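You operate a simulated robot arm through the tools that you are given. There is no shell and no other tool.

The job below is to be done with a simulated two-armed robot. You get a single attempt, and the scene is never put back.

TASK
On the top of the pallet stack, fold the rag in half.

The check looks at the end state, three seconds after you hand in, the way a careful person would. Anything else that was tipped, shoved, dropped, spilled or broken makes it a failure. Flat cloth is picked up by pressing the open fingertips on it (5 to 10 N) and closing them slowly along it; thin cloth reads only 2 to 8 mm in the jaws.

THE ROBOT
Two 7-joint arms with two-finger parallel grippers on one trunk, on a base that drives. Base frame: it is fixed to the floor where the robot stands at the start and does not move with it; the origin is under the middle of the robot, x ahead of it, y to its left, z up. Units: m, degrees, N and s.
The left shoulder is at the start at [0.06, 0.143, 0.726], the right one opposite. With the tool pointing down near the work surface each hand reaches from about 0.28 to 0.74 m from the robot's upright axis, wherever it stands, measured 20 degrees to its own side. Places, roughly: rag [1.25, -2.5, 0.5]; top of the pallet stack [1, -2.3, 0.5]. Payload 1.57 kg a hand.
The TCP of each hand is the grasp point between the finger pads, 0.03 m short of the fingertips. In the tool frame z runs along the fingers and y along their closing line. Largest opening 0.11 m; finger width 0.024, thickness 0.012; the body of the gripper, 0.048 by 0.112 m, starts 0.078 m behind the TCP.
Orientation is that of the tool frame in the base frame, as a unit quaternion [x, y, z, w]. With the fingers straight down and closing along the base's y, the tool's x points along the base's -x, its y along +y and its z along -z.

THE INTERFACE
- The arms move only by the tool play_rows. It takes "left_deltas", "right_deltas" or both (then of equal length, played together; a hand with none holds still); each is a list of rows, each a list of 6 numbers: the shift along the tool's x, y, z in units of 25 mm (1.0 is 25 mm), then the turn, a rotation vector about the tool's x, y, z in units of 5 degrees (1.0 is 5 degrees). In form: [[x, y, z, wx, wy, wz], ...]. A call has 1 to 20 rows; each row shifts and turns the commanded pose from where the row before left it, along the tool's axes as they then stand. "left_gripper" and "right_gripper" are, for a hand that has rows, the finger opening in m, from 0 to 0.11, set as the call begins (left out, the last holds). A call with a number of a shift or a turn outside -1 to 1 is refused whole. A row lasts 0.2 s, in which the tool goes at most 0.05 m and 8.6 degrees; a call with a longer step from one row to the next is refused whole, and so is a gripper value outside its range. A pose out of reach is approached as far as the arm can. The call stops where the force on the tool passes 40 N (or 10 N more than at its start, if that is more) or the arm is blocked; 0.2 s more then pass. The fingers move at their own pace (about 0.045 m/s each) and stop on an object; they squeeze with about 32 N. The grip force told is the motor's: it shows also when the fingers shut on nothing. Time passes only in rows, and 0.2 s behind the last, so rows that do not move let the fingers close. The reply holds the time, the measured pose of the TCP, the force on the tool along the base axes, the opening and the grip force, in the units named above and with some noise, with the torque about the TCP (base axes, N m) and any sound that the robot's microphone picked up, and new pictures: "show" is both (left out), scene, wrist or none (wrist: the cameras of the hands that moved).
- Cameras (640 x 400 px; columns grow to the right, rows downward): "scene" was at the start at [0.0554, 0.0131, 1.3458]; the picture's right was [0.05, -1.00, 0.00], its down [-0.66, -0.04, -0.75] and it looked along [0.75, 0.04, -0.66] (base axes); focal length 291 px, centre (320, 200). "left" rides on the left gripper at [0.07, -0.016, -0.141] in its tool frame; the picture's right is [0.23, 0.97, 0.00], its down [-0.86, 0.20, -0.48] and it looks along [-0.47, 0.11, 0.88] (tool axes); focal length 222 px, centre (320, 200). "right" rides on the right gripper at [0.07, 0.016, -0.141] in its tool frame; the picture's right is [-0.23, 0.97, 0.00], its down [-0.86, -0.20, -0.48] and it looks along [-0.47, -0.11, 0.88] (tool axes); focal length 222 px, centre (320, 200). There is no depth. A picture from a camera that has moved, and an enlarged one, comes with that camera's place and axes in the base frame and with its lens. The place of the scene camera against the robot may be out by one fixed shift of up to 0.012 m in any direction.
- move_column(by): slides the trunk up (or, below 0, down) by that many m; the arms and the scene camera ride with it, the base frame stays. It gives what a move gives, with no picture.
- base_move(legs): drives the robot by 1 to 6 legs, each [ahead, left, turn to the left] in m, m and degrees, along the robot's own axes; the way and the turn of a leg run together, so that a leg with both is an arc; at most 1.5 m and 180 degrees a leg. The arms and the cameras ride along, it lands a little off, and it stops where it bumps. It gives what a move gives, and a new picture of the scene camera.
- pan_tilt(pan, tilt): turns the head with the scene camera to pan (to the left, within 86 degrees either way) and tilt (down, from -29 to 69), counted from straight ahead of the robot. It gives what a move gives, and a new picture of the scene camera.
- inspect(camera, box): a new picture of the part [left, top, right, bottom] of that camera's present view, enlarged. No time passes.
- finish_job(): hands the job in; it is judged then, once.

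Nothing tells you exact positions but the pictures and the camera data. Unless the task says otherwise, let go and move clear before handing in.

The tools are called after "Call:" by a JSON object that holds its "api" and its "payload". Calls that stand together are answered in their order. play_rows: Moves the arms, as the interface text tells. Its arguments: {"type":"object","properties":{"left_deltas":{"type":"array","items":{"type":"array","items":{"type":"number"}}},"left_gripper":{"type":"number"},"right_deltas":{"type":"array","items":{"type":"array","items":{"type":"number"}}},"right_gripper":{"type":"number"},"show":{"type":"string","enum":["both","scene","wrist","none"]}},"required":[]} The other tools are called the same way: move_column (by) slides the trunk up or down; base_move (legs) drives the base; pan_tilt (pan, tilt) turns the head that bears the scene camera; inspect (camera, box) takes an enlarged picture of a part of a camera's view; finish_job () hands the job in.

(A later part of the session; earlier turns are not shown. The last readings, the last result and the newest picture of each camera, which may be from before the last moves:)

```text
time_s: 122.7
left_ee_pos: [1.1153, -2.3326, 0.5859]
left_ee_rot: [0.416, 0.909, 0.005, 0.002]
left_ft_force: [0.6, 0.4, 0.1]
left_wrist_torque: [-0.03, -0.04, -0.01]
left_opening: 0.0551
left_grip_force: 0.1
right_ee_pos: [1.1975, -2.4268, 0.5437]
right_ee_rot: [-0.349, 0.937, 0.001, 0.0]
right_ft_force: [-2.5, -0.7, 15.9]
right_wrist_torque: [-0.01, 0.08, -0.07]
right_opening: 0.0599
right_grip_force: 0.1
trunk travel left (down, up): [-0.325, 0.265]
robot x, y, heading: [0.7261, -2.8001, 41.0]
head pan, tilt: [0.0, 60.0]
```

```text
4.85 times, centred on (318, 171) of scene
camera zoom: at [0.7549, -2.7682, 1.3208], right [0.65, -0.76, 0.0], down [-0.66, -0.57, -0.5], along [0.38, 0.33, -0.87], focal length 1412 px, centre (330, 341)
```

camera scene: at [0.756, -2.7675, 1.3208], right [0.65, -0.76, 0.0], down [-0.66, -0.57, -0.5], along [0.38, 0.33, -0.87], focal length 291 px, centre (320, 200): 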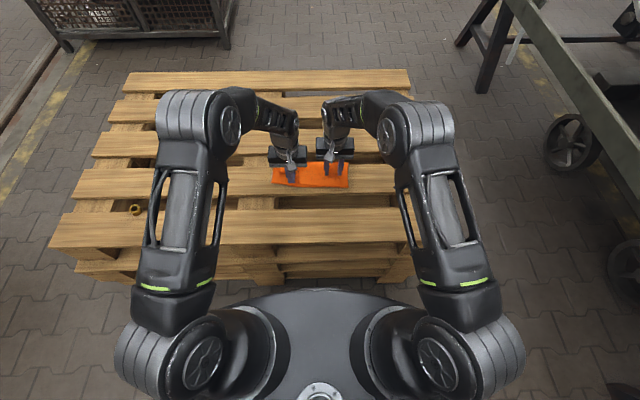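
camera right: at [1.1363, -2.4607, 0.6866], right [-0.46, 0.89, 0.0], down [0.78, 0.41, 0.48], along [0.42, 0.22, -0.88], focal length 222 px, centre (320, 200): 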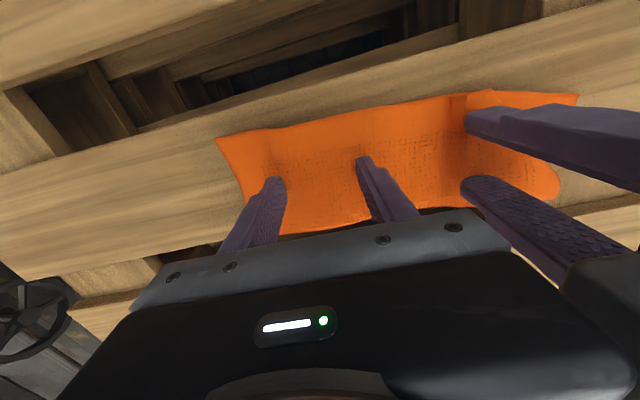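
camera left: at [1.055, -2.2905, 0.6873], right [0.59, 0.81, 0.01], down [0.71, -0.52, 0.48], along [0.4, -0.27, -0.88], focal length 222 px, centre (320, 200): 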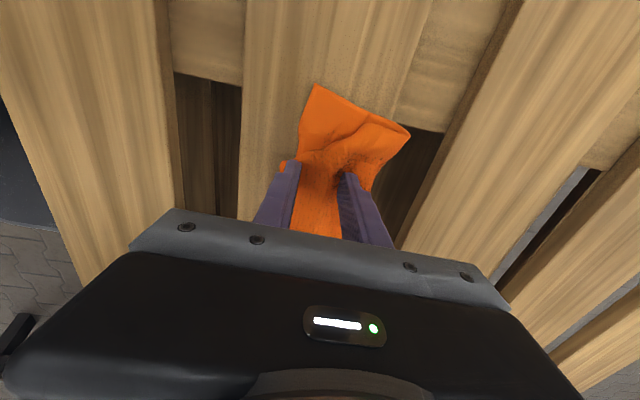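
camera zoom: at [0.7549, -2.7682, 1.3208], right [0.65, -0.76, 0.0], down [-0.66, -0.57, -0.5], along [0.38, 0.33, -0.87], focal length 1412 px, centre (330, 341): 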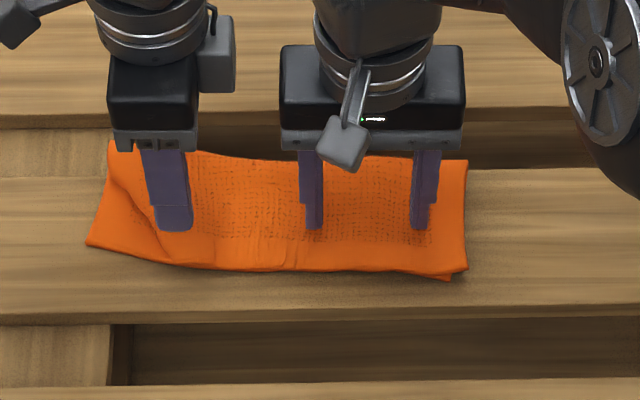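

The pleat is gone; what remains is just the near-left corner of the top layer tucked under along a diagonal. I'll turn the left hand so its fingers close across that diagonal boundary.

Call:
{"api": "play_rows", "payload": {"left_deltas": [[0, 0, -0.4, 0, 0, -1], [0, 0, 0, 0, 0, -1], [0, 0, 0, 0, 0, -1], [0, 0, 0, 0, 0, -1], [0, 0, 0, 0, 0, -1], [0, 0, 0, 0, 0, -1], [0, 0, 0, 0, 0, -1], [0, 0, 0, 0, 0, -1], [0, 0, 0, 0, 0, -1], [0, 0, 0, 0, 0, -1], [0, 0, 0, 0, 0, -1], [0, 0, 0, 0, 0, -1], [0, 0, 0, 0, 0, -1], [0, 0, 0, 0, 0, -1], [0, 0, 0, 0, 0, -1], [0, 0, 0, 0, 0, -1], [0, 0, 0, 0, 0, -1], [0, 0, 0, 0, 0, -1], [0, 0, 0, 0, 0, -1], [0, 0, 0, 0, 0, -1]], "left_gripper": 0.045, "show": "none"}}

Call:
{"api": "play_rows", "payload": {"left_deltas": [[0, 0.2, 0, 0, 0, -1], [0, 0.2, 0, 0, 0, -1], [0, 0.2, 0, 0, 0, -1], [0, 0.2, 0, 0, 0, -1], [0, 0, 0, 0, 0, 0]], "show": "wrist"}}

Call:
{"api": "inspect", "payload": {"camera": "left", "box": [180, 80, 460, 240]}}

Call:
{"api": "inspect", "payload": {"camera": "scene", "box": [252, 130, 384, 212]}}

```text
time_s: 126.9
left_ee_pos: [1.1144, -2.3333, 0.5964]
left_ee_rot: [-0.43, 0.903, 0.002, 0.007]
left_ft_force: [0.2, 0.7, 0.4]
left_wrist_torque: [-0.02, 0.05, -0.04]
left_opening: 0.045
left_grip_force: 0.1
right_ee_pos: [1.198, -2.4272, 0.5437]
right_ee_rot: [-0.348, 0.937, 0.0, 0.0]
right_ft_force: [-2.4, -0.9, 16.2]
right_wrist_torque: [-0.01, 0.08, -0.03]
right_opening: 0.0603
right_grip_force: 0.0
trunk travel left (down, up): [-0.325, 0.265]
robot x, y, heading: [0.7253, -2.8008, 41.1]
head pan, tilt: [0.0, 60.0]
```

```text
time_s: 128.1
left_ee_pos: [1.0974, -2.3221, 0.5955]
left_ee_rot: [-0.581, 0.814, -0.001, 0.006]
left_ft_force: [-0.3, -0.1, 0.1]
left_wrist_torque: [-0.02, -0.02, -0.01]
left_opening: 0.0451
left_grip_force: 0.1
right_ee_pos: [1.1981, -2.4272, 0.543]
right_ee_rot: [-0.349, 0.937, 0.001, 0.001]
right_ft_force: [-2.7, -2.0, 16.0]
right_wrist_torque: [0.01, 0.05, -0.01]
right_opening: 0.0603
right_grip_force: 0.1
trunk travel left (down, up): [-0.325, 0.265]
robot x, y, heading: [0.7261, -2.7996, 40.7]
head pan, tilt: [0.0, 60.0]
camera left: at [1.0876, -2.3937, 0.7362], right [-0.99, 0.1, -0.01], down [0.09, 0.87, 0.49], along [0.06, 0.48, -0.87], focal length 222 px, centre (320, 200)
```

left: 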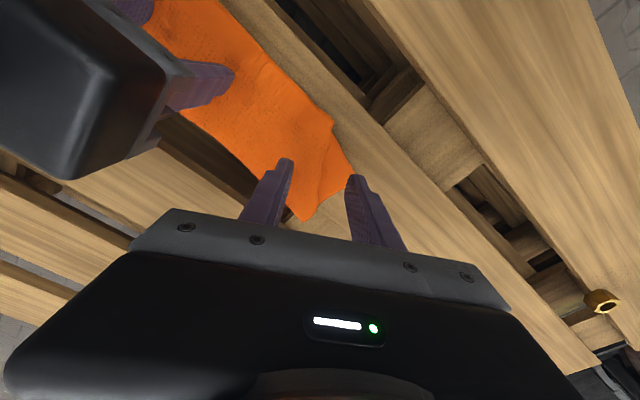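

```text
2.29 times, centred on (320, 160) of left
camera zoom: at [1.0876, -2.3937, 0.7362], right [-0.99, 0.1, -0.01], down [0.09, 0.87, 0.49], along [0.06, 0.48, -0.87], focal length 508 px, centre (320, 291)
```

zoom: 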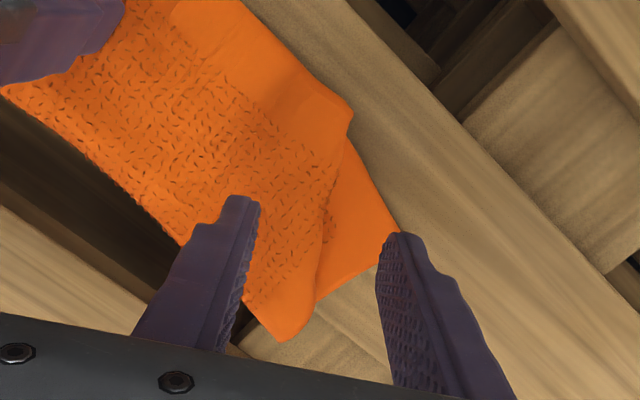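

```text
4.85 times, centred on (318, 171) of scene
camera zoom: at [0.7549, -2.7682, 1.3208], right [0.65, -0.76, 0.0], down [-0.66, -0.57, -0.5], along [0.38, 0.33, -0.87], focal length 1412 px, centre (330, 341)
```

zoom: 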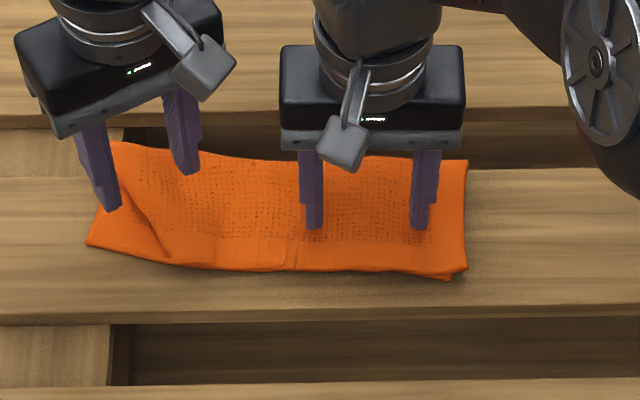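

The boundary runs from (0.560, 0.107) to (0.639, 0.157), and the left fingers now straddle it. I'll tilt the hand slightly so the outer finger is lower, then come down to the cloth.

Call:
{"api": "play_rows", "payload": {"left_deltas": [[0, 0.15, 0, 0.8, 0, 0], [0, 0.14, 0, 0.8, 0, 0], [0, 0, 0.5, 0, 0, 0], [0, 0, 0.5, 0, 0, 0], [0, 0, 0.4, 0, 0, 0], [0, 0, 0, 0, 0, 0]], "show": "wrist"}}

Call:
{"api": "inspect", "payload": {"camera": "left", "box": [200, 80, 440, 230]}}

Call:
{"api": "inspect", "payload": {"camera": "scene", "box": [252, 130, 384, 212]}}

```text
time_s: 129.5
left_ee_pos: [1.0956, -2.3218, 0.5611]
left_ee_rot: [-0.579, 0.812, -0.056, 0.045]
left_ft_force: [0.0, -0.1, 0.7]
left_wrist_torque: [-0.01, 0.02, 0.04]
left_opening: 0.0451
left_grip_force: 0.1
right_ee_pos: [1.198, -2.427, 0.5437]
right_ee_rot: [-0.349, 0.937, 0.001, 0.0]
right_ft_force: [-1.9, 0.1, 15.9]
right_wrist_torque: [-0.03, 0.1, -0.03]
right_opening: 0.0598
right_grip_force: 0.1
trunk travel left (down, up): [-0.325, 0.265]
robot x, y, heading: [0.7249, -2.8016, 40.7]
head pan, tilt: [0.0, 60.0]
camera left: at [1.0671, -2.3861, 0.7023], right [-0.98, 0.1, -0.14], down [0.03, 0.89, 0.45], along [0.17, 0.44, -0.88], focal length 222 px, centre (320, 200)
```

left: 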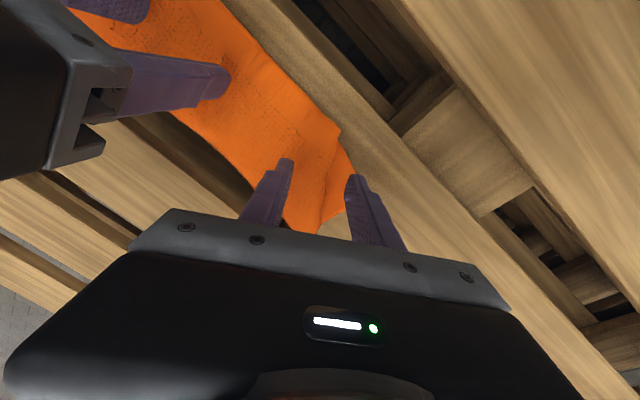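

```text
2.67 times, centred on (320, 155) of left
camera zoom: at [1.0671, -2.3861, 0.7023], right [-0.98, 0.1, -0.14], down [0.03, 0.89, 0.45], along [0.17, 0.44, -0.88], focal length 592 px, centre (320, 320)
```

zoom: 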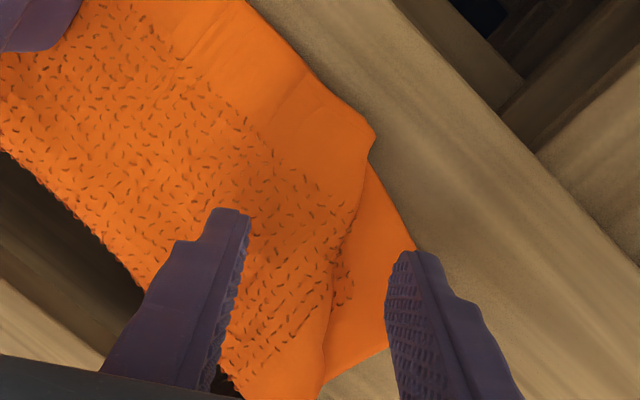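

```text
4.85 times, centred on (318, 171) of scene
camera zoom: at [0.7549, -2.7682, 1.3208], right [0.65, -0.76, 0.0], down [-0.66, -0.57, -0.5], along [0.38, 0.33, -0.87], focal length 1412 px, centre (330, 341)
```

zoom: 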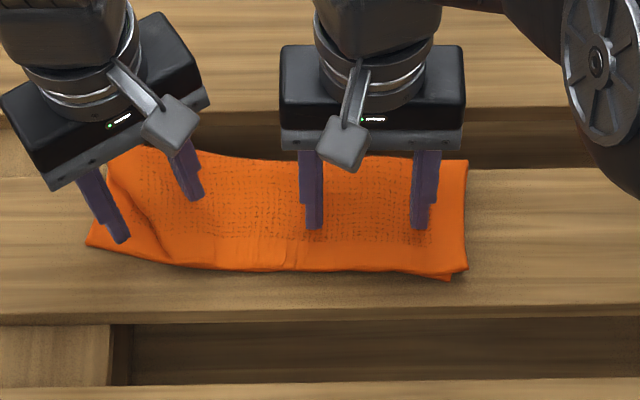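

The outer finger is a bit too far out, over the lower layer's corner. I'll narrow the opening, shift inward slightly, and lower toward contact.

Call:
{"api": "play_rows", "payload": {"left_deltas": [[0, -0.26, 0, 0, 0, 0], [0, 0, 0, 0, 0, 0], [0, 0, 0.3, 0, 0, 0], [0, 0, 0.1, 0, 0, 0], [0, 0, 0, 0, 0, 0]], "left_gripper": 0.034, "show": "wrist"}}

Call:
{"api": "inspect", "payload": {"camera": "left", "box": [200, 80, 440, 230]}}

```text
time_s: 130.7
left_ee_pos: [1.1034, -2.3226, 0.5512]
left_ee_rot: [-0.578, 0.813, -0.056, 0.046]
left_ft_force: [0.7, -0.3, -0.2]
left_wrist_torque: [-0.01, -0.04, 0.02]
left_opening: 0.0341
left_grip_force: 0.0
right_ee_pos: [1.199, -2.4275, 0.544]
right_ee_rot: [-0.349, 0.937, 0.0, 0.001]
right_ft_force: [-2.5, -0.4, 16.2]
right_wrist_torque: [-0.04, 0.1, -0.04]
right_opening: 0.0597
right_grip_force: 0.1
trunk travel left (down, up): [-0.325, 0.265]
robot x, y, heading: [0.7265, -2.7971, 40.7]
head pan, tilt: [0.0, 60.0]
camera left: at [1.0748, -2.3888, 0.693], right [-0.98, 0.1, -0.14], down [0.03, 0.89, 0.45], along [0.17, 0.44, -0.88], focal length 222 px, centre (320, 200)
```

left: 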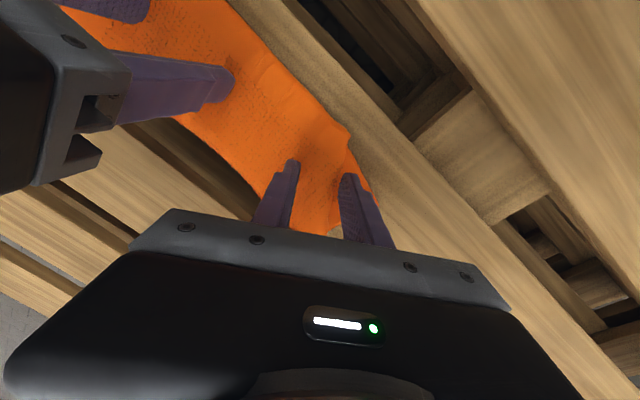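

```text
2.67 times, centred on (320, 155) of left
camera zoom: at [1.0748, -2.3888, 0.693], right [-0.98, 0.1, -0.14], down [0.03, 0.89, 0.45], along [0.17, 0.44, -0.88], focal length 592 px, centre (320, 320)
```

zoom: 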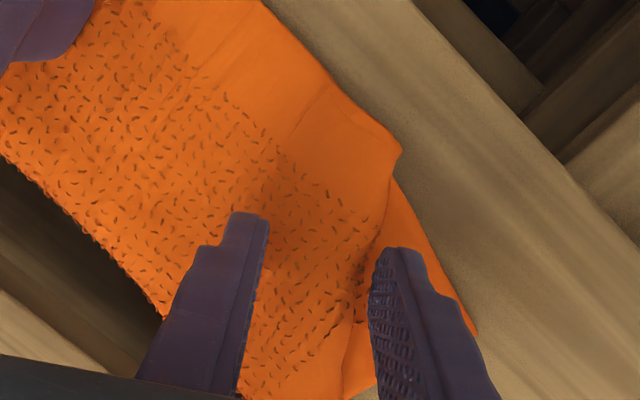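

Call:
{"api": "play_rows", "payload": {"left_deltas": [[0, 0, 0.12, 0, 0, 0], [0, 0, 0.06, 0, 0, 0], [0, 0, 0, 0, 0, 0]], "show": "none"}}

```text
time_s: 131.5
left_ee_pos: [1.1037, -2.3248, 0.548]
left_ee_rot: [-0.578, 0.813, -0.056, 0.046]
left_ft_force: [-0.1, 0.1, 0.8]
left_wrist_torque: [-0.02, -0.02, 0.01]
left_opening: 0.0339
left_grip_force: 0.0
right_ee_pos: [1.1991, -2.4274, 0.5436]
right_ee_rot: [-0.349, 0.937, 0.0, 0.001]
right_ft_force: [-2.6, -0.6, 15.0]
right_wrist_torque: [-0.01, 0.07, -0.01]
right_opening: 0.0601
right_grip_force: 0.1
trunk travel left (down, up): [-0.325, 0.265]
robot x, y, heading: [0.7249, -2.8025, 40.9]
head pan, tilt: [0.0, 60.0]
```

Call:
{"api": "play_rows", "payload": {"left_deltas": [[0, 0, 0.07, 0, 0, 0], [0, 0, 0, 0, 0, 0]], "show": "none"}}

Call:
{"api": "play_rows", "payload": {"left_deltas": [[0, 0, 0, 0, 0, 0]], "left_gripper": 0.026, "show": "none"}}

Call:
{"api": "play_rows", "payload": {"left_deltas": [[0, 0, 0, 0, 0, 0]], "left_gripper": 0.018, "show": "wrist"}}

Call:
{"api": "inspect", "payload": {"camera": "left", "box": [200, 80, 440, 230]}}

```text
time_s: 132.1
left_ee_pos: [1.1044, -2.3251, 0.5453]
left_ee_rot: [-0.578, 0.813, -0.056, 0.047]
left_ft_force: [-0.8, -0.9, 1.2]
left_wrist_torque: [0.0, -0.01, 0.02]
left_opening: 0.0341
left_grip_force: 0.0
right_ee_pos: [1.1985, -2.4269, 0.5431]
right_ee_rot: [-0.349, 0.937, 0.001, 0.001]
right_ft_force: [-2.5, -0.6, 15.3]
right_wrist_torque: [-0.03, 0.1, -0.04]
right_opening: 0.06
right_grip_force: 0.1
trunk travel left (down, up): [-0.325, 0.265]
robot x, y, heading: [0.7312, -2.8031, 40.6]
head pan, tilt: [0.0, 60.0]
```

```text
time_s: 132.5
left_ee_pos: [1.1033, -2.3244, 0.5462]
left_ee_rot: [-0.578, 0.813, -0.057, 0.047]
left_ft_force: [0.9, -0.8, 1.5]
left_wrist_torque: [-0.02, -0.01, -0.01]
left_opening: 0.0266
left_grip_force: 0.1
right_ee_pos: [1.1972, -2.4265, 0.5437]
right_ee_rot: [-0.348, 0.937, 0.0, 0.0]
right_ft_force: [-2.2, -1.2, 15.5]
right_wrist_torque: [-0.05, 0.05, -0.02]
right_opening: 0.0598
right_grip_force: 0.1
trunk travel left (down, up): [-0.325, 0.265]
robot x, y, heading: [0.7277, -2.8002, 40.6]
head pan, tilt: [0.0, 60.0]
```

```text
time_s: 132.9
left_ee_pos: [1.1042, -2.3243, 0.5457]
left_ee_rot: [-0.579, 0.812, -0.057, 0.045]
left_ft_force: [-0.2, 0.3, 1.3]
left_wrist_torque: [-0.05, 0.0, 0.03]
left_opening: 0.0186
left_grip_force: 0.2
right_ee_pos: [1.1986, -2.4269, 0.5428]
right_ee_rot: [-0.349, 0.937, 0.0, 0.001]
right_ft_force: [-3.0, -0.3, 15.2]
right_wrist_torque: [-0.02, 0.1, -0.04]
right_opening: 0.0602
right_grip_force: 0.1
trunk travel left (down, up): [-0.325, 0.265]
robot x, y, heading: [0.727, -2.7995, 40.8]
head pan, tilt: [0.0, 60.0]
camera left: at [1.0758, -2.3895, 0.687], right [-0.98, 0.1, -0.14], down [0.03, 0.89, 0.45], along [0.17, 0.44, -0.88], focal length 222 px, centre (320, 200)
```

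left: 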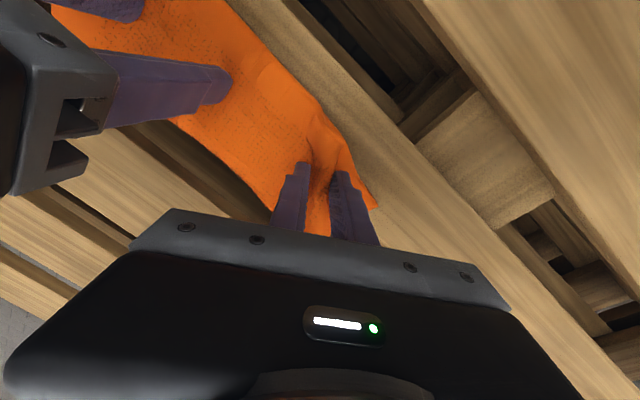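

```text
2.67 times, centred on (320, 155) of left
camera zoom: at [1.0758, -2.3895, 0.687], right [-0.98, 0.1, -0.14], down [0.03, 0.89, 0.45], along [0.17, 0.44, -0.88], focal length 592 px, centre (320, 320)
```

zoom: 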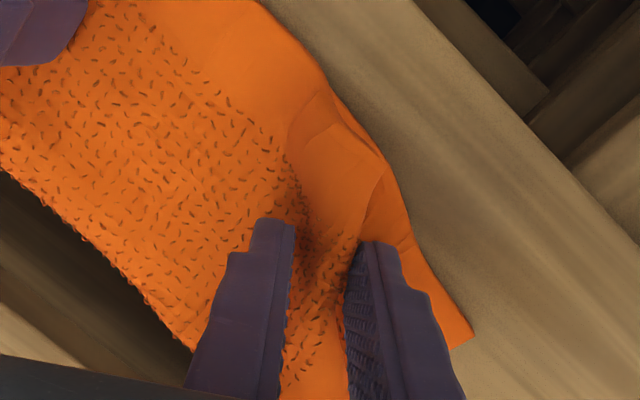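

The boundary is rising between the fingers while the lower corner stays flat. I'll keep closing.

Call:
{"api": "play_rows", "payload": {"left_deltas": [[0, 0, 0, 0, 0, 0]], "left_gripper": 0.011, "show": "none"}}

Call:
{"api": "play_rows", "payload": {"left_deltas": [[0, 0, 0, 0, 0, 0], [0, 0, 0, 0, 0, 0]], "left_gripper": 0.0, "show": "wrist"}}

Call:
{"api": "inspect", "payload": {"camera": "left", "box": [200, 80, 440, 230]}}

```text
time_s: 133.3
left_ee_pos: [1.1051, -2.3249, 0.5465]
left_ee_rot: [-0.578, 0.813, -0.056, 0.047]
left_ft_force: [1.5, -2.0, 2.5]
left_wrist_torque: [-0.09, -0.1, 0.01]
left_opening: 0.0118
left_grip_force: 1.9
right_ee_pos: [1.1981, -2.4279, 0.5442]
right_ee_rot: [-0.348, 0.937, 0.001, 0.001]
right_ft_force: [-2.7, -0.4, 15.1]
right_wrist_torque: [0.0, 0.12, -0.01]
right_opening: 0.0603
right_grip_force: 0.3
trunk travel left (down, up): [-0.325, 0.265]
robot x, y, heading: [0.7226, -2.8, 40.7]
head pan, tilt: [0.0, 60.0]
```

```text
time_s: 133.9
left_ee_pos: [1.1049, -2.3269, 0.546]
left_ee_rot: [-0.578, 0.813, -0.057, 0.047]
left_ft_force: [6.3, -4.2, 2.3]
left_wrist_torque: [-0.16, -0.19, 0.05]
left_opening: 0.0053
left_grip_force: 26.2
right_ee_pos: [1.1976, -2.4269, 0.543]
right_ee_rot: [-0.349, 0.937, 0.002, 0.0]
right_ft_force: [-4.0, 2.5, 13.7]
right_wrist_torque: [0.08, 0.14, 0.0]
right_opening: 0.0604
right_grip_force: 2.1
trunk travel left (down, up): [-0.325, 0.265]
robot x, y, heading: [0.7256, -2.7979, 41.0]
head pan, tilt: [0.0, 60.0]
camera left: at [1.0765, -2.3901, 0.6873], right [-0.98, 0.1, -0.14], down [0.03, 0.89, 0.45], along [0.18, 0.44, -0.88], focal length 222 px, centre (320, 200)
```

left: 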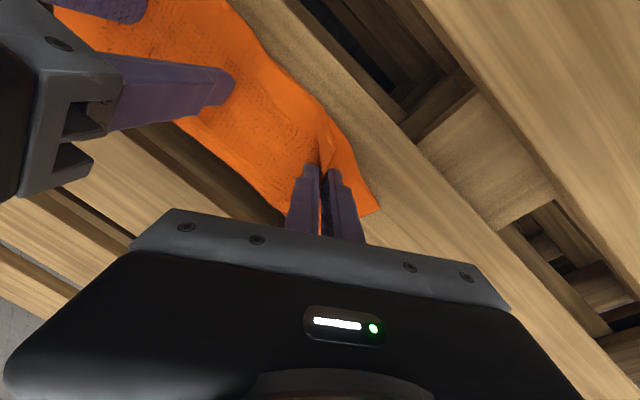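

```text
2.67 times, centred on (320, 155) of left
camera zoom: at [1.0765, -2.3901, 0.6873], right [-0.98, 0.1, -0.14], down [0.03, 0.89, 0.45], along [0.18, 0.44, -0.88], focal length 592 px, centre (320, 320)
```

zoom: 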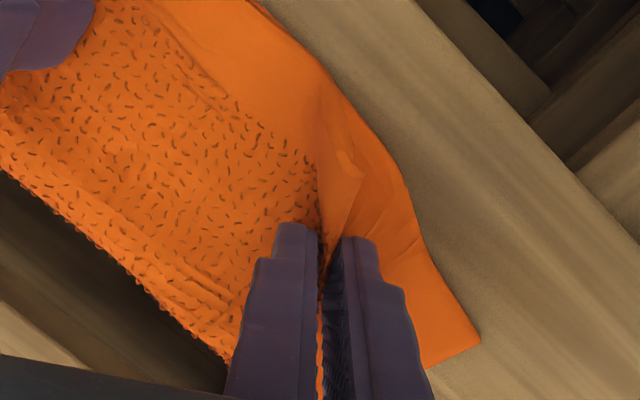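

The boundary is gripped (5.3 mm) and the lower corner is lying flat outside. I'll lift gently, easing inward to relieve tension, to let the tucked corner come free.

Call:
{"api": "play_rows", "payload": {"left_deltas": [[0.04, -0.1, -0.238, 0, 0, 0], [0.04, -0.1, -0.238, 0, 0, 0], [0.04, -0.1, -0.238, 0, 0, 0], [0.04, -0.1, -0.238, 0, 0, 0], [0.04, -0.1, -0.238, 0, 0, 0], [0, 0, 0, 0, 0, 0]], "show": "wrist"}}

Call:
{"api": "inspect", "payload": {"camera": "left", "box": [200, 60, 440, 230]}}

Call:
{"api": "inspect", "payload": {"camera": "scene", "box": [252, 130, 384, 212]}}

```text
time_s: 135.3
left_ee_pos: [1.1087, -2.3316, 0.5775]
left_ee_rot: [-0.579, 0.812, -0.055, 0.045]
left_ft_force: [3.1, -1.7, -1.9]
left_wrist_torque: [-0.03, -0.08, 0.06]
left_opening: 0.005
left_grip_force: 25.6
right_ee_pos: [1.1981, -2.4263, 0.5417]
right_ee_rot: [-0.348, 0.937, 0.0, 0.002]
right_ft_force: [-6.2, 1.4, 15.8]
right_wrist_torque: [0.09, 0.25, 0.02]
right_opening: 0.0608
right_grip_force: 0.7
trunk travel left (down, up): [-0.325, 0.265]
robot x, y, heading: [0.7235, -2.8013, 40.6]
head pan, tilt: [0.0, 60.0]
camera left: at [1.0813, -2.397, 0.718], right [-0.98, 0.1, -0.14], down [0.03, 0.89, 0.45], along [0.17, 0.44, -0.88], focal length 222 px, centre (320, 200)
```

left: 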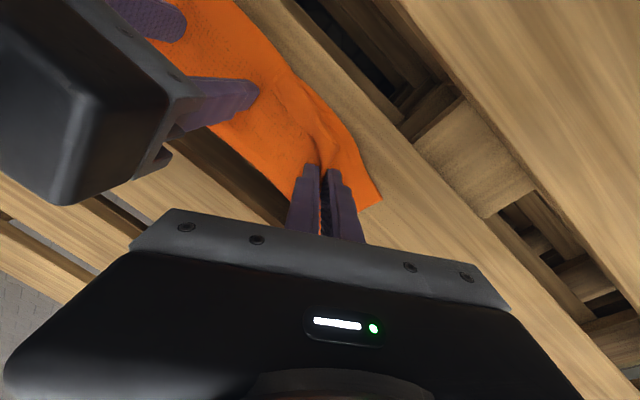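

```text
2.35 times, centred on (320, 145) of left
camera zoom: at [1.0813, -2.397, 0.718], right [-0.98, 0.1, -0.14], down [0.03, 0.89, 0.45], along [0.17, 0.44, -0.88], focal length 523 px, centre (320, 329)
```

zoom: 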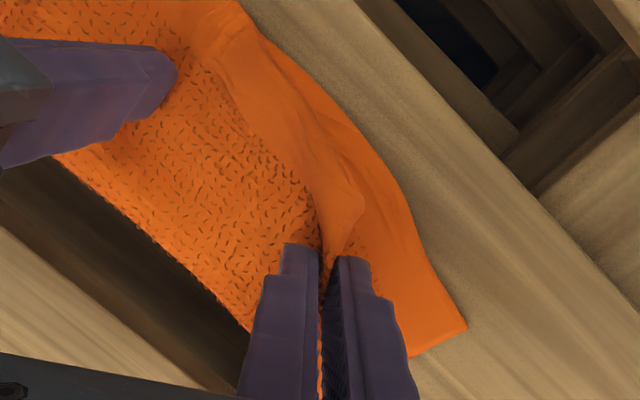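

```text
4.85 times, centred on (318, 171) of scene
camera zoom: at [0.755, -2.7681, 1.3208], right [0.65, -0.76, 0.0], down [-0.66, -0.57, -0.5], along [0.38, 0.33, -0.87], focal length 1412 px, centre (330, 341)
```

zoom: 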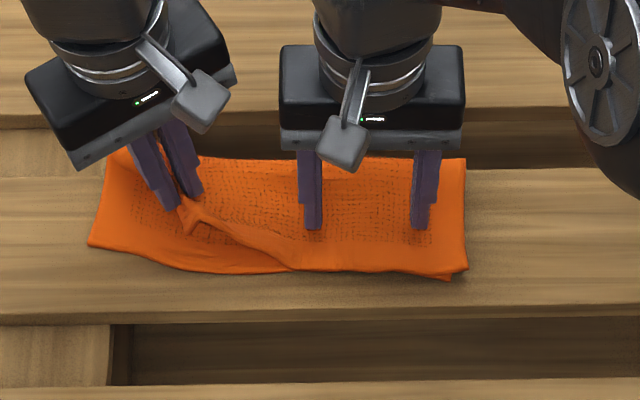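

Only the top layer is lifted now, with the tucked part hanging on the outer side. I'll lower while moving slightly inward so the hem lands on the outside, then open the fingers outward to spread it.

Call:
{"api": "play_rows", "payload": {"left_deltas": [[0, 0, -0.3, 0, 0, 0], [0, 0, 0, 0, 0, 0], [0.05, -0.06, 0.24, 0, 0, 0], [0.05, -0.06, 0.24, 0, 0, 0], [0.05, -0.06, 0.24, 0, 0, 0], [0.05, -0.06, 0.24, 0, 0, 0], [0.03, -0.04, 0.2, 0, 0, 0], [0, 0, 0, 0, 0, 0]], "show": "wrist"}}

Call:
{"api": "inspect", "payload": {"camera": "left", "box": [200, 60, 440, 230]}}

Call:
{"api": "inspect", "payload": {"camera": "scene", "box": [252, 130, 384, 212]}}

```text
time_s: 137.1
left_ee_pos: [1.1173, -2.3416, 0.5572]
left_ee_rot: [-0.578, 0.813, -0.056, 0.047]
left_ft_force: [-0.2, 0.3, -0.7]
left_wrist_torque: [0.0, 0.01, -0.01]
left_opening: 0.0051
left_grip_force: 25.7
right_ee_pos: [1.199, -2.4274, 0.543]
right_ee_rot: [-0.349, 0.937, 0.0, 0.001]
right_ft_force: [-3.3, 1.3, 15.9]
right_wrist_torque: [0.08, 0.08, -0.04]
right_opening: 0.0604
right_grip_force: 0.0
trunk travel left (down, up): [-0.325, 0.265]
robot x, y, heading: [0.725, -2.7947, 40.5]
head pan, tilt: [0.0, 60.0]
camera left: at [1.0891, -2.4057, 0.6983], right [-0.98, 0.1, -0.14], down [0.03, 0.89, 0.45], along [0.17, 0.44, -0.88], focal length 222 px, centre (320, 200)
```

left: 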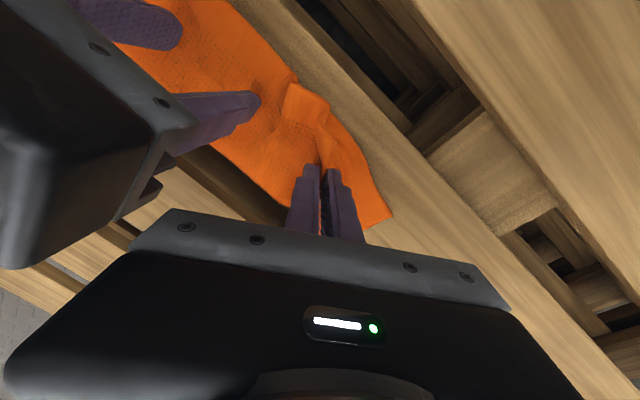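

```text
2.35 times, centred on (320, 145) of left
camera zoom: at [1.0891, -2.4057, 0.6983], right [-0.98, 0.1, -0.14], down [0.03, 0.89, 0.45], along [0.17, 0.44, -0.88], focal length 523 px, centre (320, 329)
```

zoom: 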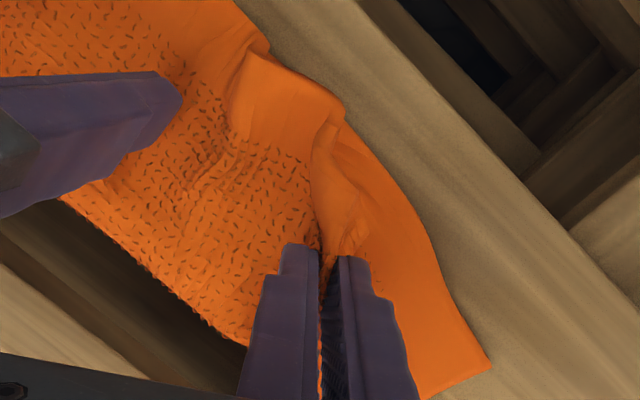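

```text
4.85 times, centred on (318, 171) of scene
camera zoom: at [0.7549, -2.768, 1.3208], right [0.65, -0.76, 0.0], down [-0.66, -0.57, -0.5], along [0.38, 0.33, -0.87], focal length 1412 px, centre (330, 341)
```

zoom: 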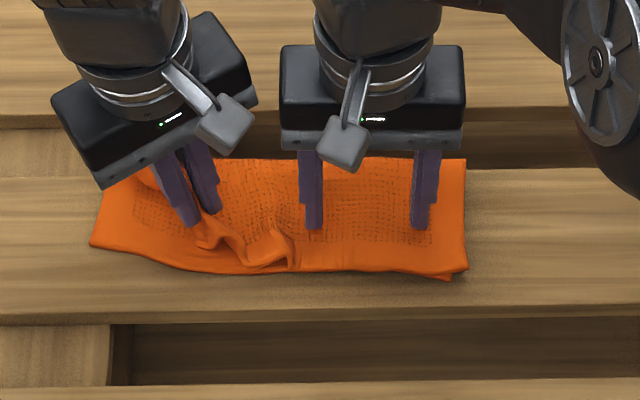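

The near hem crumpled between the two hands. I'll raise again and move outward to restore gentle tension, then lower while keeping it stretched.

Call:
{"api": "play_rows", "payload": {"left_deltas": [[0, -0.033, -0.238, 0, 0, 0], [0, -0.033, -0.238, 0, 0, 0], [0, -0.033, -0.238, 0, 0, 0], [-0.06, 0.08, -0.238, 0, 0, 0], [-0.06, 0.12, -0.1, 0, 0, 0], [-0.06, 0.12, 0, 0, 0, 0], [-0.06, 0.12, 0, 0, 0, 0], [0, 0, 0, 0, 0, 0]], "show": "wrist"}}

Call:
{"api": "inspect", "payload": {"camera": "left", "box": [200, 60, 440, 230]}}

Call:
{"api": "inspect", "payload": {"camera": "scene", "box": [252, 130, 384, 212]}}

```text
time_s: 138.9
left_ee_pos: [1.1074, -2.3311, 0.5811]
left_ee_rot: [-0.578, 0.813, -0.057, 0.046]
left_ft_force: [4.7, -2.4, -3.9]
left_wrist_torque: [-0.06, -0.16, 0.02]
left_opening: 0.0055
left_grip_force: 25.6
right_ee_pos: [1.1987, -2.4275, 0.5423]
right_ee_rot: [-0.349, 0.937, 0.0, 0.001]
right_ft_force: [-4.9, 0.4, 17.2]
right_wrist_torque: [0.16, 0.26, 0.07]
right_opening: 0.061
right_grip_force: 1.0
trunk travel left (down, up): [-0.325, 0.265]
robot x, y, heading: [0.7299, -2.8009, 40.7]
head pan, tilt: [0.0, 60.0]
camera left: at [1.0799, -2.3961, 0.7226], right [-0.98, 0.1, -0.14], down [0.03, 0.89, 0.45], along [0.17, 0.44, -0.88], focal length 222 px, centre (320, 200)
```

left: 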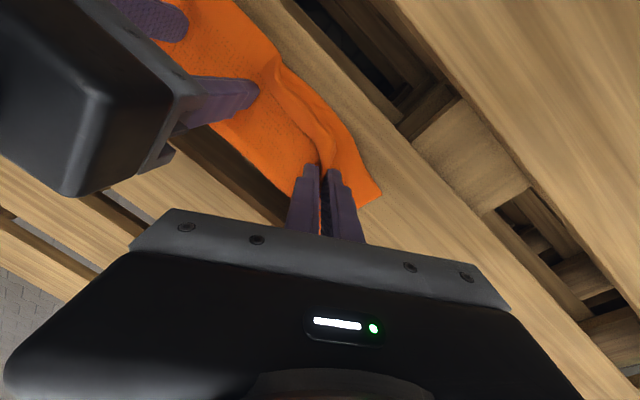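

```text
2.35 times, centred on (320, 145) of left
camera zoom: at [1.0799, -2.3961, 0.7226], right [-0.98, 0.1, -0.14], down [0.03, 0.89, 0.45], along [0.17, 0.44, -0.88], focal length 523 px, centre (320, 329)
```

zoom: 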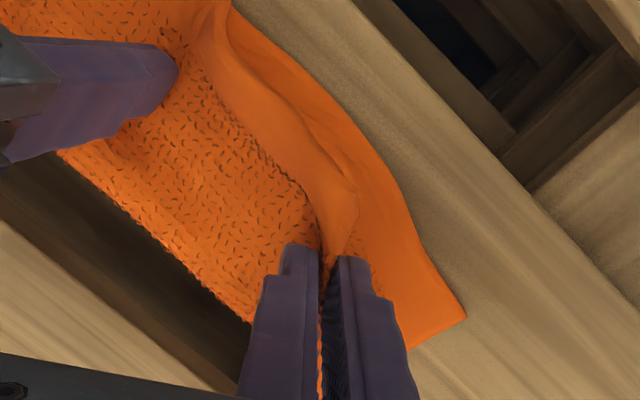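

```text
4.85 times, centred on (318, 171) of scene
camera zoom: at [0.7552, -2.7682, 1.3208], right [0.65, -0.76, 0.0], down [-0.66, -0.56, -0.5], along [0.38, 0.33, -0.87], focal length 1412 px, centre (330, 341)
```

zoom: 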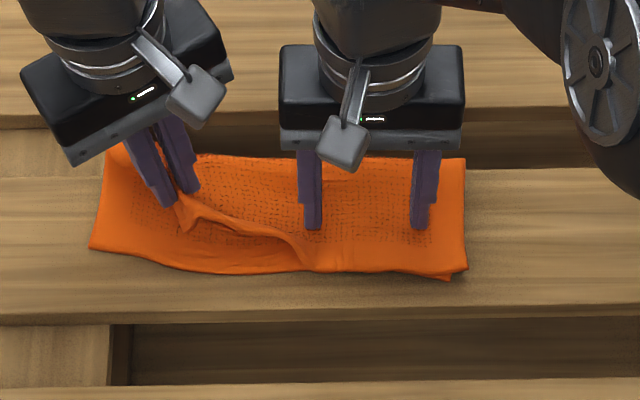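

The jaws hold the top layer close to its near-left corner, but too far from me, so the near hem runs diagonally. I'll move the held corner toward me and outward while lowering, to where the lower corner is.

Call:
{"api": "play_rows", "payload": {"left_deltas": [[0.12, 0.12, 0.1, 0, 0, 0], [0.12, 0.15, 0.15, 0, 0, 0], [0.1, 0.18, 0.2, 0, 0, 0], [0.05, 0.2, 0.25, 0, 0, 0], [0, 0.2, 0.25, 0, 0, 0], [0, 0, 0, 0, 0, 0]], "show": "wrist"}}

Call:
{"api": "inspect", "payload": {"camera": "left", "box": [200, 60, 440, 230]}}

Call:
{"api": "inspect", "payload": {"camera": "scene", "box": [252, 130, 384, 212]}}

```text
time_s: 140.3
left_ee_pos: [1.0887, -2.3344, 0.5546]
left_ee_rot: [-0.578, 0.812, -0.057, 0.046]
left_ft_force: [9.8, -5.9, -0.9]
left_wrist_torque: [-0.18, -0.38, 0.14]
left_opening: 0.0056
left_grip_force: 26.1
right_ee_pos: [1.1977, -2.4278, 0.5427]
right_ee_rot: [-0.348, 0.937, 0.001, 0.0]
right_ft_force: [-8.4, 5.3, 16.3]
right_wrist_torque: [0.11, 0.23, 0.13]
right_opening: 0.0596
right_grip_force: 0.0
trunk travel left (down, up): [-0.325, 0.265]
robot x, y, heading: [0.7272, -2.8007, 40.7]
head pan, tilt: [0.0, 60.0]
camera left: at [1.0603, -2.3989, 0.6962], right [-0.98, 0.1, -0.14], down [0.03, 0.89, 0.45], along [0.17, 0.44, -0.88], focal length 222 px, centre (320, 200)
```

left: 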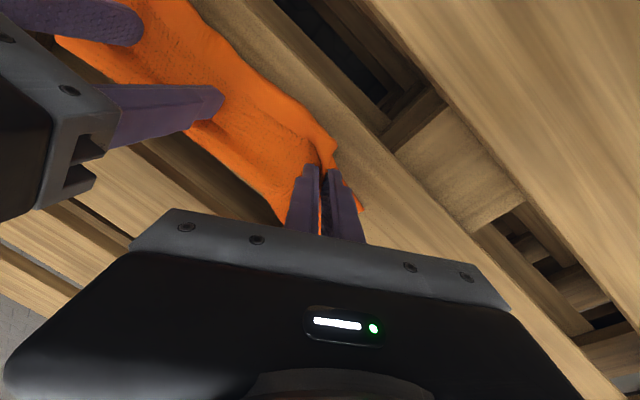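

```text
2.35 times, centred on (320, 145) of left
camera zoom: at [1.0603, -2.3989, 0.6962], right [-0.98, 0.1, -0.14], down [0.03, 0.89, 0.45], along [0.17, 0.44, -0.88], focal length 523 px, centre (320, 329)
```

zoom: 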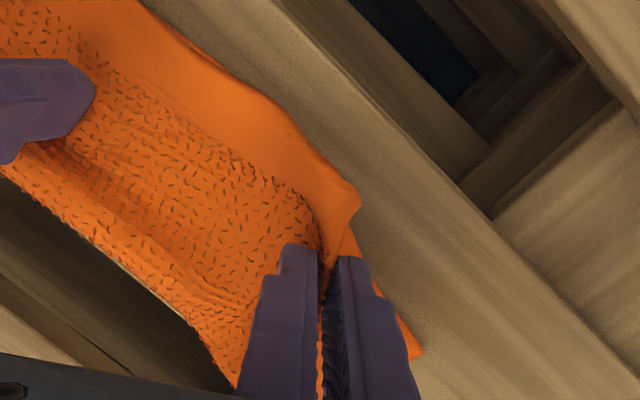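

```text
4.85 times, centred on (318, 171) of scene
camera zoom: at [0.7552, -2.7681, 1.3208], right [0.65, -0.76, 0.0], down [-0.66, -0.57, -0.5], along [0.38, 0.33, -0.87], focal length 1412 px, centre (330, 341)
```

zoom: 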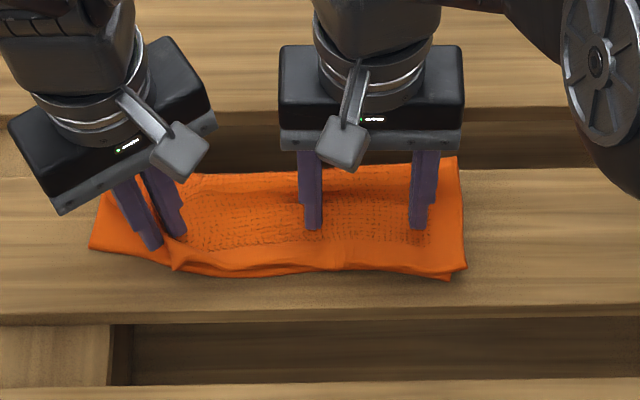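

The top layer is now stretched neatly along the near edge. I'll turn the left hand back square and level, then lower to contact so I can release with the outward-opening motion that worked on the right.

Call:
{"api": "play_rows", "payload": {"left_deltas": [[0, -0.1, 0, -0.27, 0, 1], [0, -0.05, 0, -0.27, 0, 1], [0, 0, 0, -0.27, 0, 1], [0, 0, 0, -0.27, 0, 1], [0, 0, 0, -0.27, 0, 1], [0, 0, 0, -0.25, 0, 1], [0, 0, 0.15, 0, 0, 0], [0, 0, 0, 0, 0, 0]], "show": "wrist"}}

Call:
{"api": "inspect", "payload": {"camera": "left", "box": [200, 60, 440, 230]}}

Call:
{"api": "inspect", "payload": {"camera": "scene", "box": [252, 130, 384, 212]}}

```text
time_s: 142.1
left_ee_pos: [1.0937, -2.3365, 0.5515]
left_ee_rot: [-0.35, 0.937, 0.013, 0.019]
left_ft_force: [15.6, -8.3, -0.1]
left_wrist_torque: [-0.3, -0.55, 0.39]
left_opening: 0.0074
left_grip_force: 26.7
right_ee_pos: [1.1975, -2.4272, 0.543]
right_ee_rot: [-0.348, 0.937, 0.0, 0.0]
right_ft_force: [-11.4, 7.8, 15.3]
right_wrist_torque: [0.21, 0.37, 0.17]
right_opening: 0.0594
right_grip_force: 0.0
trunk travel left (down, up): [-0.325, 0.265]
robot x, y, heading: [0.7259, -2.7999, 40.8]
head pan, tilt: [0.0, 60.0]
camera left: at [1.0455, -2.3982, 0.6894], right [-0.81, 0.59, 0.0], down [0.5, 0.69, 0.52], along [0.3, 0.42, -0.85], focal length 222 px, centre (320, 200)
```

left: 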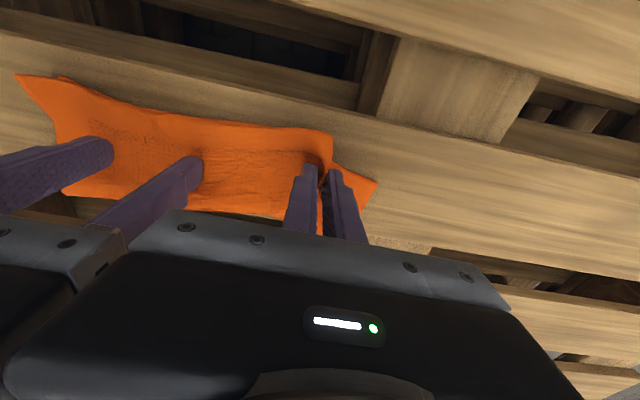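

```text
2.35 times, centred on (320, 145) of left
camera zoom: at [1.0455, -2.3982, 0.6894], right [-0.81, 0.59, 0.0], down [0.5, 0.69, 0.52], along [0.3, 0.42, -0.85], focal length 523 px, centre (320, 329)
```

zoom: 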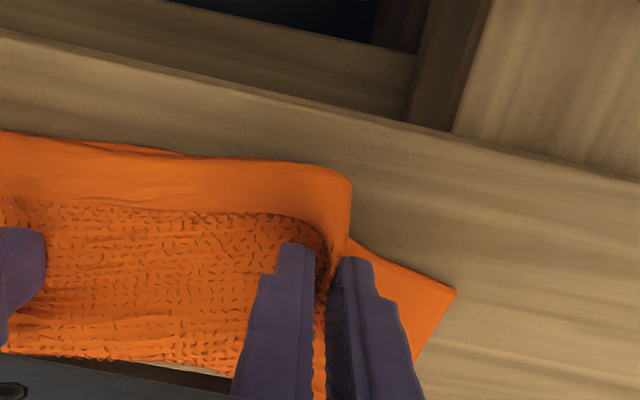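

```text
4.85 times, centred on (318, 171) of scene
camera zoom: at [0.7553, -2.7682, 1.3208], right [0.65, -0.76, 0.0], down [-0.66, -0.57, -0.5], along [0.38, 0.33, -0.87], focal length 1412 px, centre (330, 341)
```

zoom: 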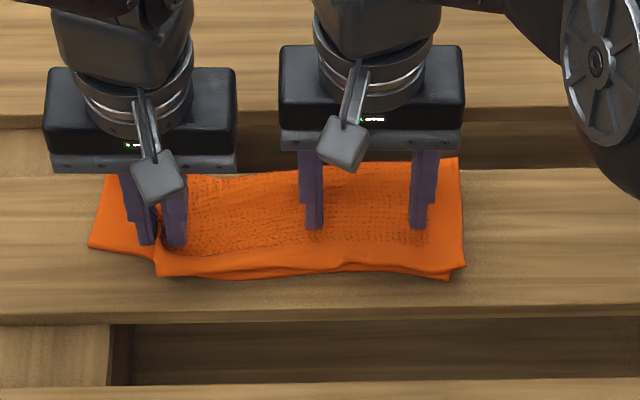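

The top corner's left hem still seems folded under beneath the jaws. I'll lift the pinch about 7 cm so the tucked part hangs free, and look.

Call:
{"api": "play_rows", "payload": {"left_deltas": [[0, -0.16, -0.3, 0, 0, 0], [0, -0.1, -0.4, 0, 0, 0], [0, -0.12, -0.4, 0, 0, 0], [0, -0.14, -0.4, 0, 0, 0], [0, -0.16, -0.4, 0, 0, 0], [0, -0.18, -0.4, 0, 0, 0], [0, -0.2, -0.4, 0, 0, 0], [0, 0, 0, 0, 0, 0], [0, 0, 0, 0, 0, 0]], "show": "wrist"}}

Call:
{"api": "inspect", "payload": {"camera": "left", "box": [200, 60, 440, 230]}}

Call:
{"api": "inspect", "payload": {"camera": "scene", "box": [252, 130, 384, 212]}}

```text
time_s: 144.1
left_ee_pos: [1.1072, -2.3586, 0.6188]
left_ee_rot: [-0.35, 0.936, 0.013, 0.018]
left_ft_force: [13.2, -7.6, -17.0]
left_wrist_torque: [-0.08, -0.45, 0.12]
left_opening: 0.0057
left_grip_force: 25.5
right_ee_pos: [1.1983, -2.4274, 0.5437]
right_ee_rot: [-0.349, 0.937, 0.0, 0.0]
right_ft_force: [-11.9, 3.0, 27.6]
right_wrist_torque: [0.59, 0.93, 0.24]
right_opening: 0.0602
right_grip_force: 0.0
trunk travel left (down, up): [-0.325, 0.265]
robot x, y, heading: [0.7282, -2.7989, 40.8]
head pan, tilt: [0.0, 60.0]
camera left: at [1.0603, -2.4213, 0.756], right [-0.81, 0.59, 0.0], down [0.5, 0.69, 0.52], along [0.3, 0.42, -0.86], focal length 222 px, centre (320, 200)
```

left: 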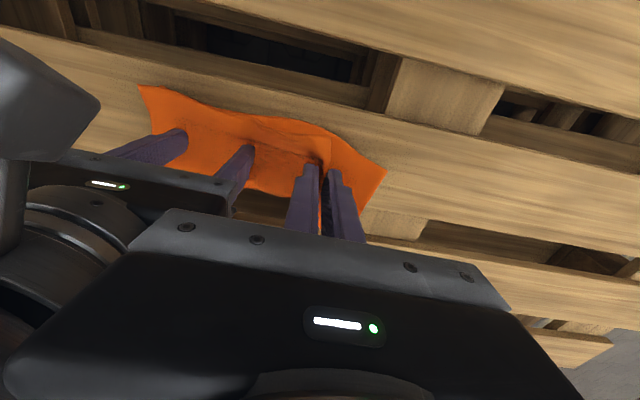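

```text
2.35 times, centred on (320, 145) of left
camera zoom: at [1.0603, -2.4213, 0.756], right [-0.81, 0.59, 0.0], down [0.5, 0.69, 0.52], along [0.3, 0.42, -0.86], focal length 523 px, centre (320, 329)
```

zoom: 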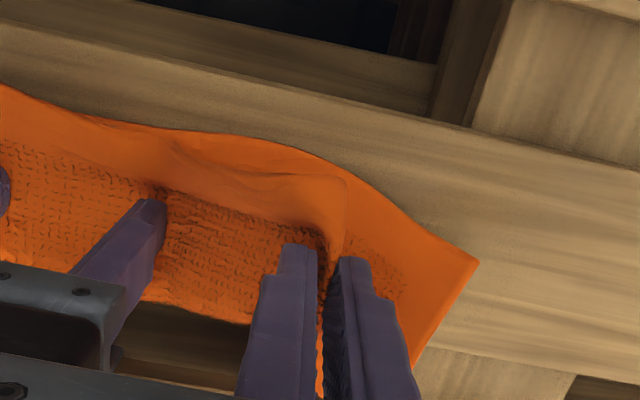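

```text
4.85 times, centred on (318, 171) of scene
camera zoom: at [0.7553, -2.7682, 1.3208], right [0.65, -0.76, 0.0], down [-0.66, -0.56, -0.5], along [0.38, 0.33, -0.87], focal length 1412 px, centre (330, 341)
```

zoom: 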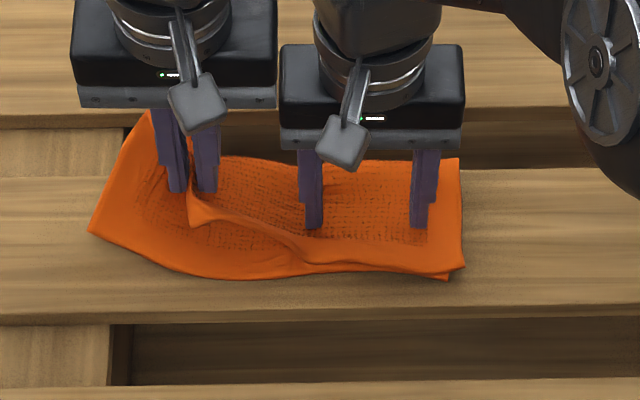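

The cloth is strained between the two hands, and they are close together. I'll lower the left hand to relax it, then take the right hand away so the top layer can unwrinkle freely from the fold.

Call:
{"api": "play_rows", "payload": {"left_deltas": [[0, 0, 0.4, 0, 0, 0], [0, 0.05, 0.4, 0, 0, 0], [0, 0.1, 0.3, 0, 0, 0], [0, 0, 0, 0, 0, 0]], "show": "none"}}

Call:
{"api": "play_rows", "payload": {"right_deltas": [[0, 0, -0.2, 0, 0, 0], [0, -0.1, -0.4, 0, 0, 0], [0, -0.3, -0.8, 0, 0, 0], [0, -0.6, -0.9, 0, 0, 0], [0, -0.9, -0.9, 0, 0, 0], [0, -0.9, -0.5, 0, 0, 0], [0, -0.9, 0, 0, 0, 0], [0, 0, 0, 0, 0, 0]], "show": "wrist"}}

Call:
{"api": "inspect", "payload": {"camera": "left", "box": [180, 60, 440, 230]}}

Call:
{"api": "inspect", "payload": {"camera": "scene", "box": [252, 130, 384, 212]}}

```text
time_s: 145.1
left_ee_pos: [1.1053, -2.3541, 0.5915]
left_ee_rot: [-0.35, 0.937, 0.014, 0.019]
left_ft_force: [0.9, -0.3, 0.2]
left_wrist_torque: [0.0, -0.05, 0.02]
left_opening: 0.0053
left_grip_force: 25.4
right_ee_pos: [1.1978, -2.4273, 0.5437]
right_ee_rot: [-0.349, 0.937, 0.0, 0.001]
right_ft_force: [-2.4, 3.3, 16.5]
right_wrist_torque: [0.07, 0.08, 0.03]
right_opening: 0.0585
right_grip_force: 0.1
trunk travel left (down, up): [-0.325, 0.265]
robot x, y, heading: [0.7304, -2.7992, 40.8]
head pan, tilt: [0.0, 60.0]
```

```text
time_s: 146.9
left_ee_pos: [1.107, -2.3547, 0.5896]
left_ee_rot: [-0.35, 0.936, 0.013, 0.019]
left_ft_force: [-0.4, -0.5, -1.0]
left_wrist_torque: [0.02, -0.05, -0.04]
left_opening: 0.005
left_grip_force: 25.6
right_ee_pos: [1.2596, -2.4974, 0.635]
right_ee_rot: [-0.348, 0.938, 0.001, 0.001]
right_ft_force: [0.4, 0.4, 0.1]
right_wrist_torque: [-0.02, 0.01, 0.01]
right_opening: 0.0602
right_grip_force: 0.1
trunk travel left (down, up): [-0.325, 0.265]
robot x, y, heading: [0.7271, -2.7995, 40.9]
head pan, tilt: [0.0, 60.0]
camera right: at [1.197, -2.5313, 0.7767], right [-0.46, 0.89, 0.0], down [0.78, 0.41, 0.48], along [0.42, 0.22, -0.88], focal length 222 px, centre (320, 200)
```

right: 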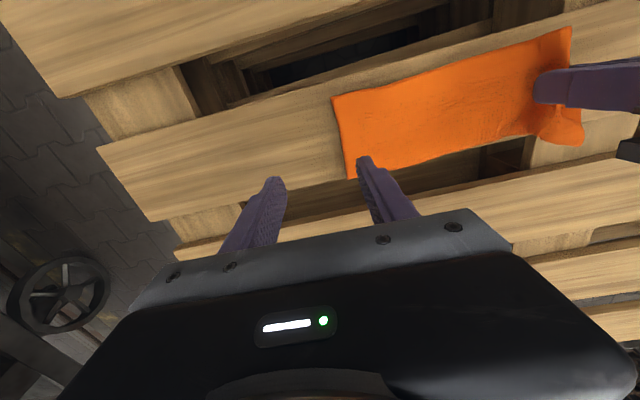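

```text
2.35 times, centred on (310, 145) of left
camera zoom: at [1.0598, -2.4165, 0.7277], right [-0.81, 0.59, 0.0], down [0.5, 0.69, 0.52], along [0.3, 0.42, -0.86], focal length 523 px, centre (344, 329)
```

zoom: 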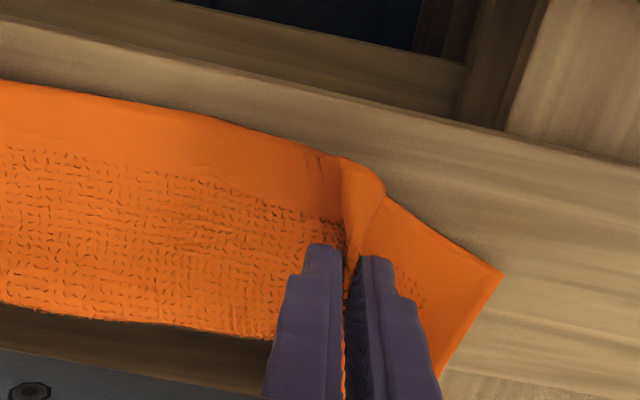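

```text
4.85 times, centred on (318, 171) of scene
camera zoom: at [0.7561, -2.7674, 1.3208], right [0.65, -0.76, 0.0], down [-0.66, -0.57, -0.5], along [0.38, 0.33, -0.87], focal length 1412 px, centre (330, 341)
```

zoom: 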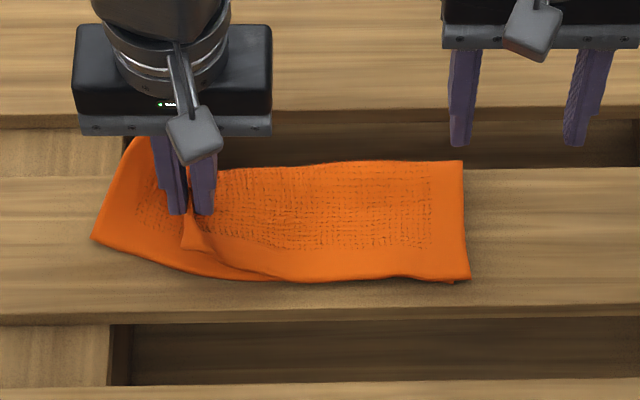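

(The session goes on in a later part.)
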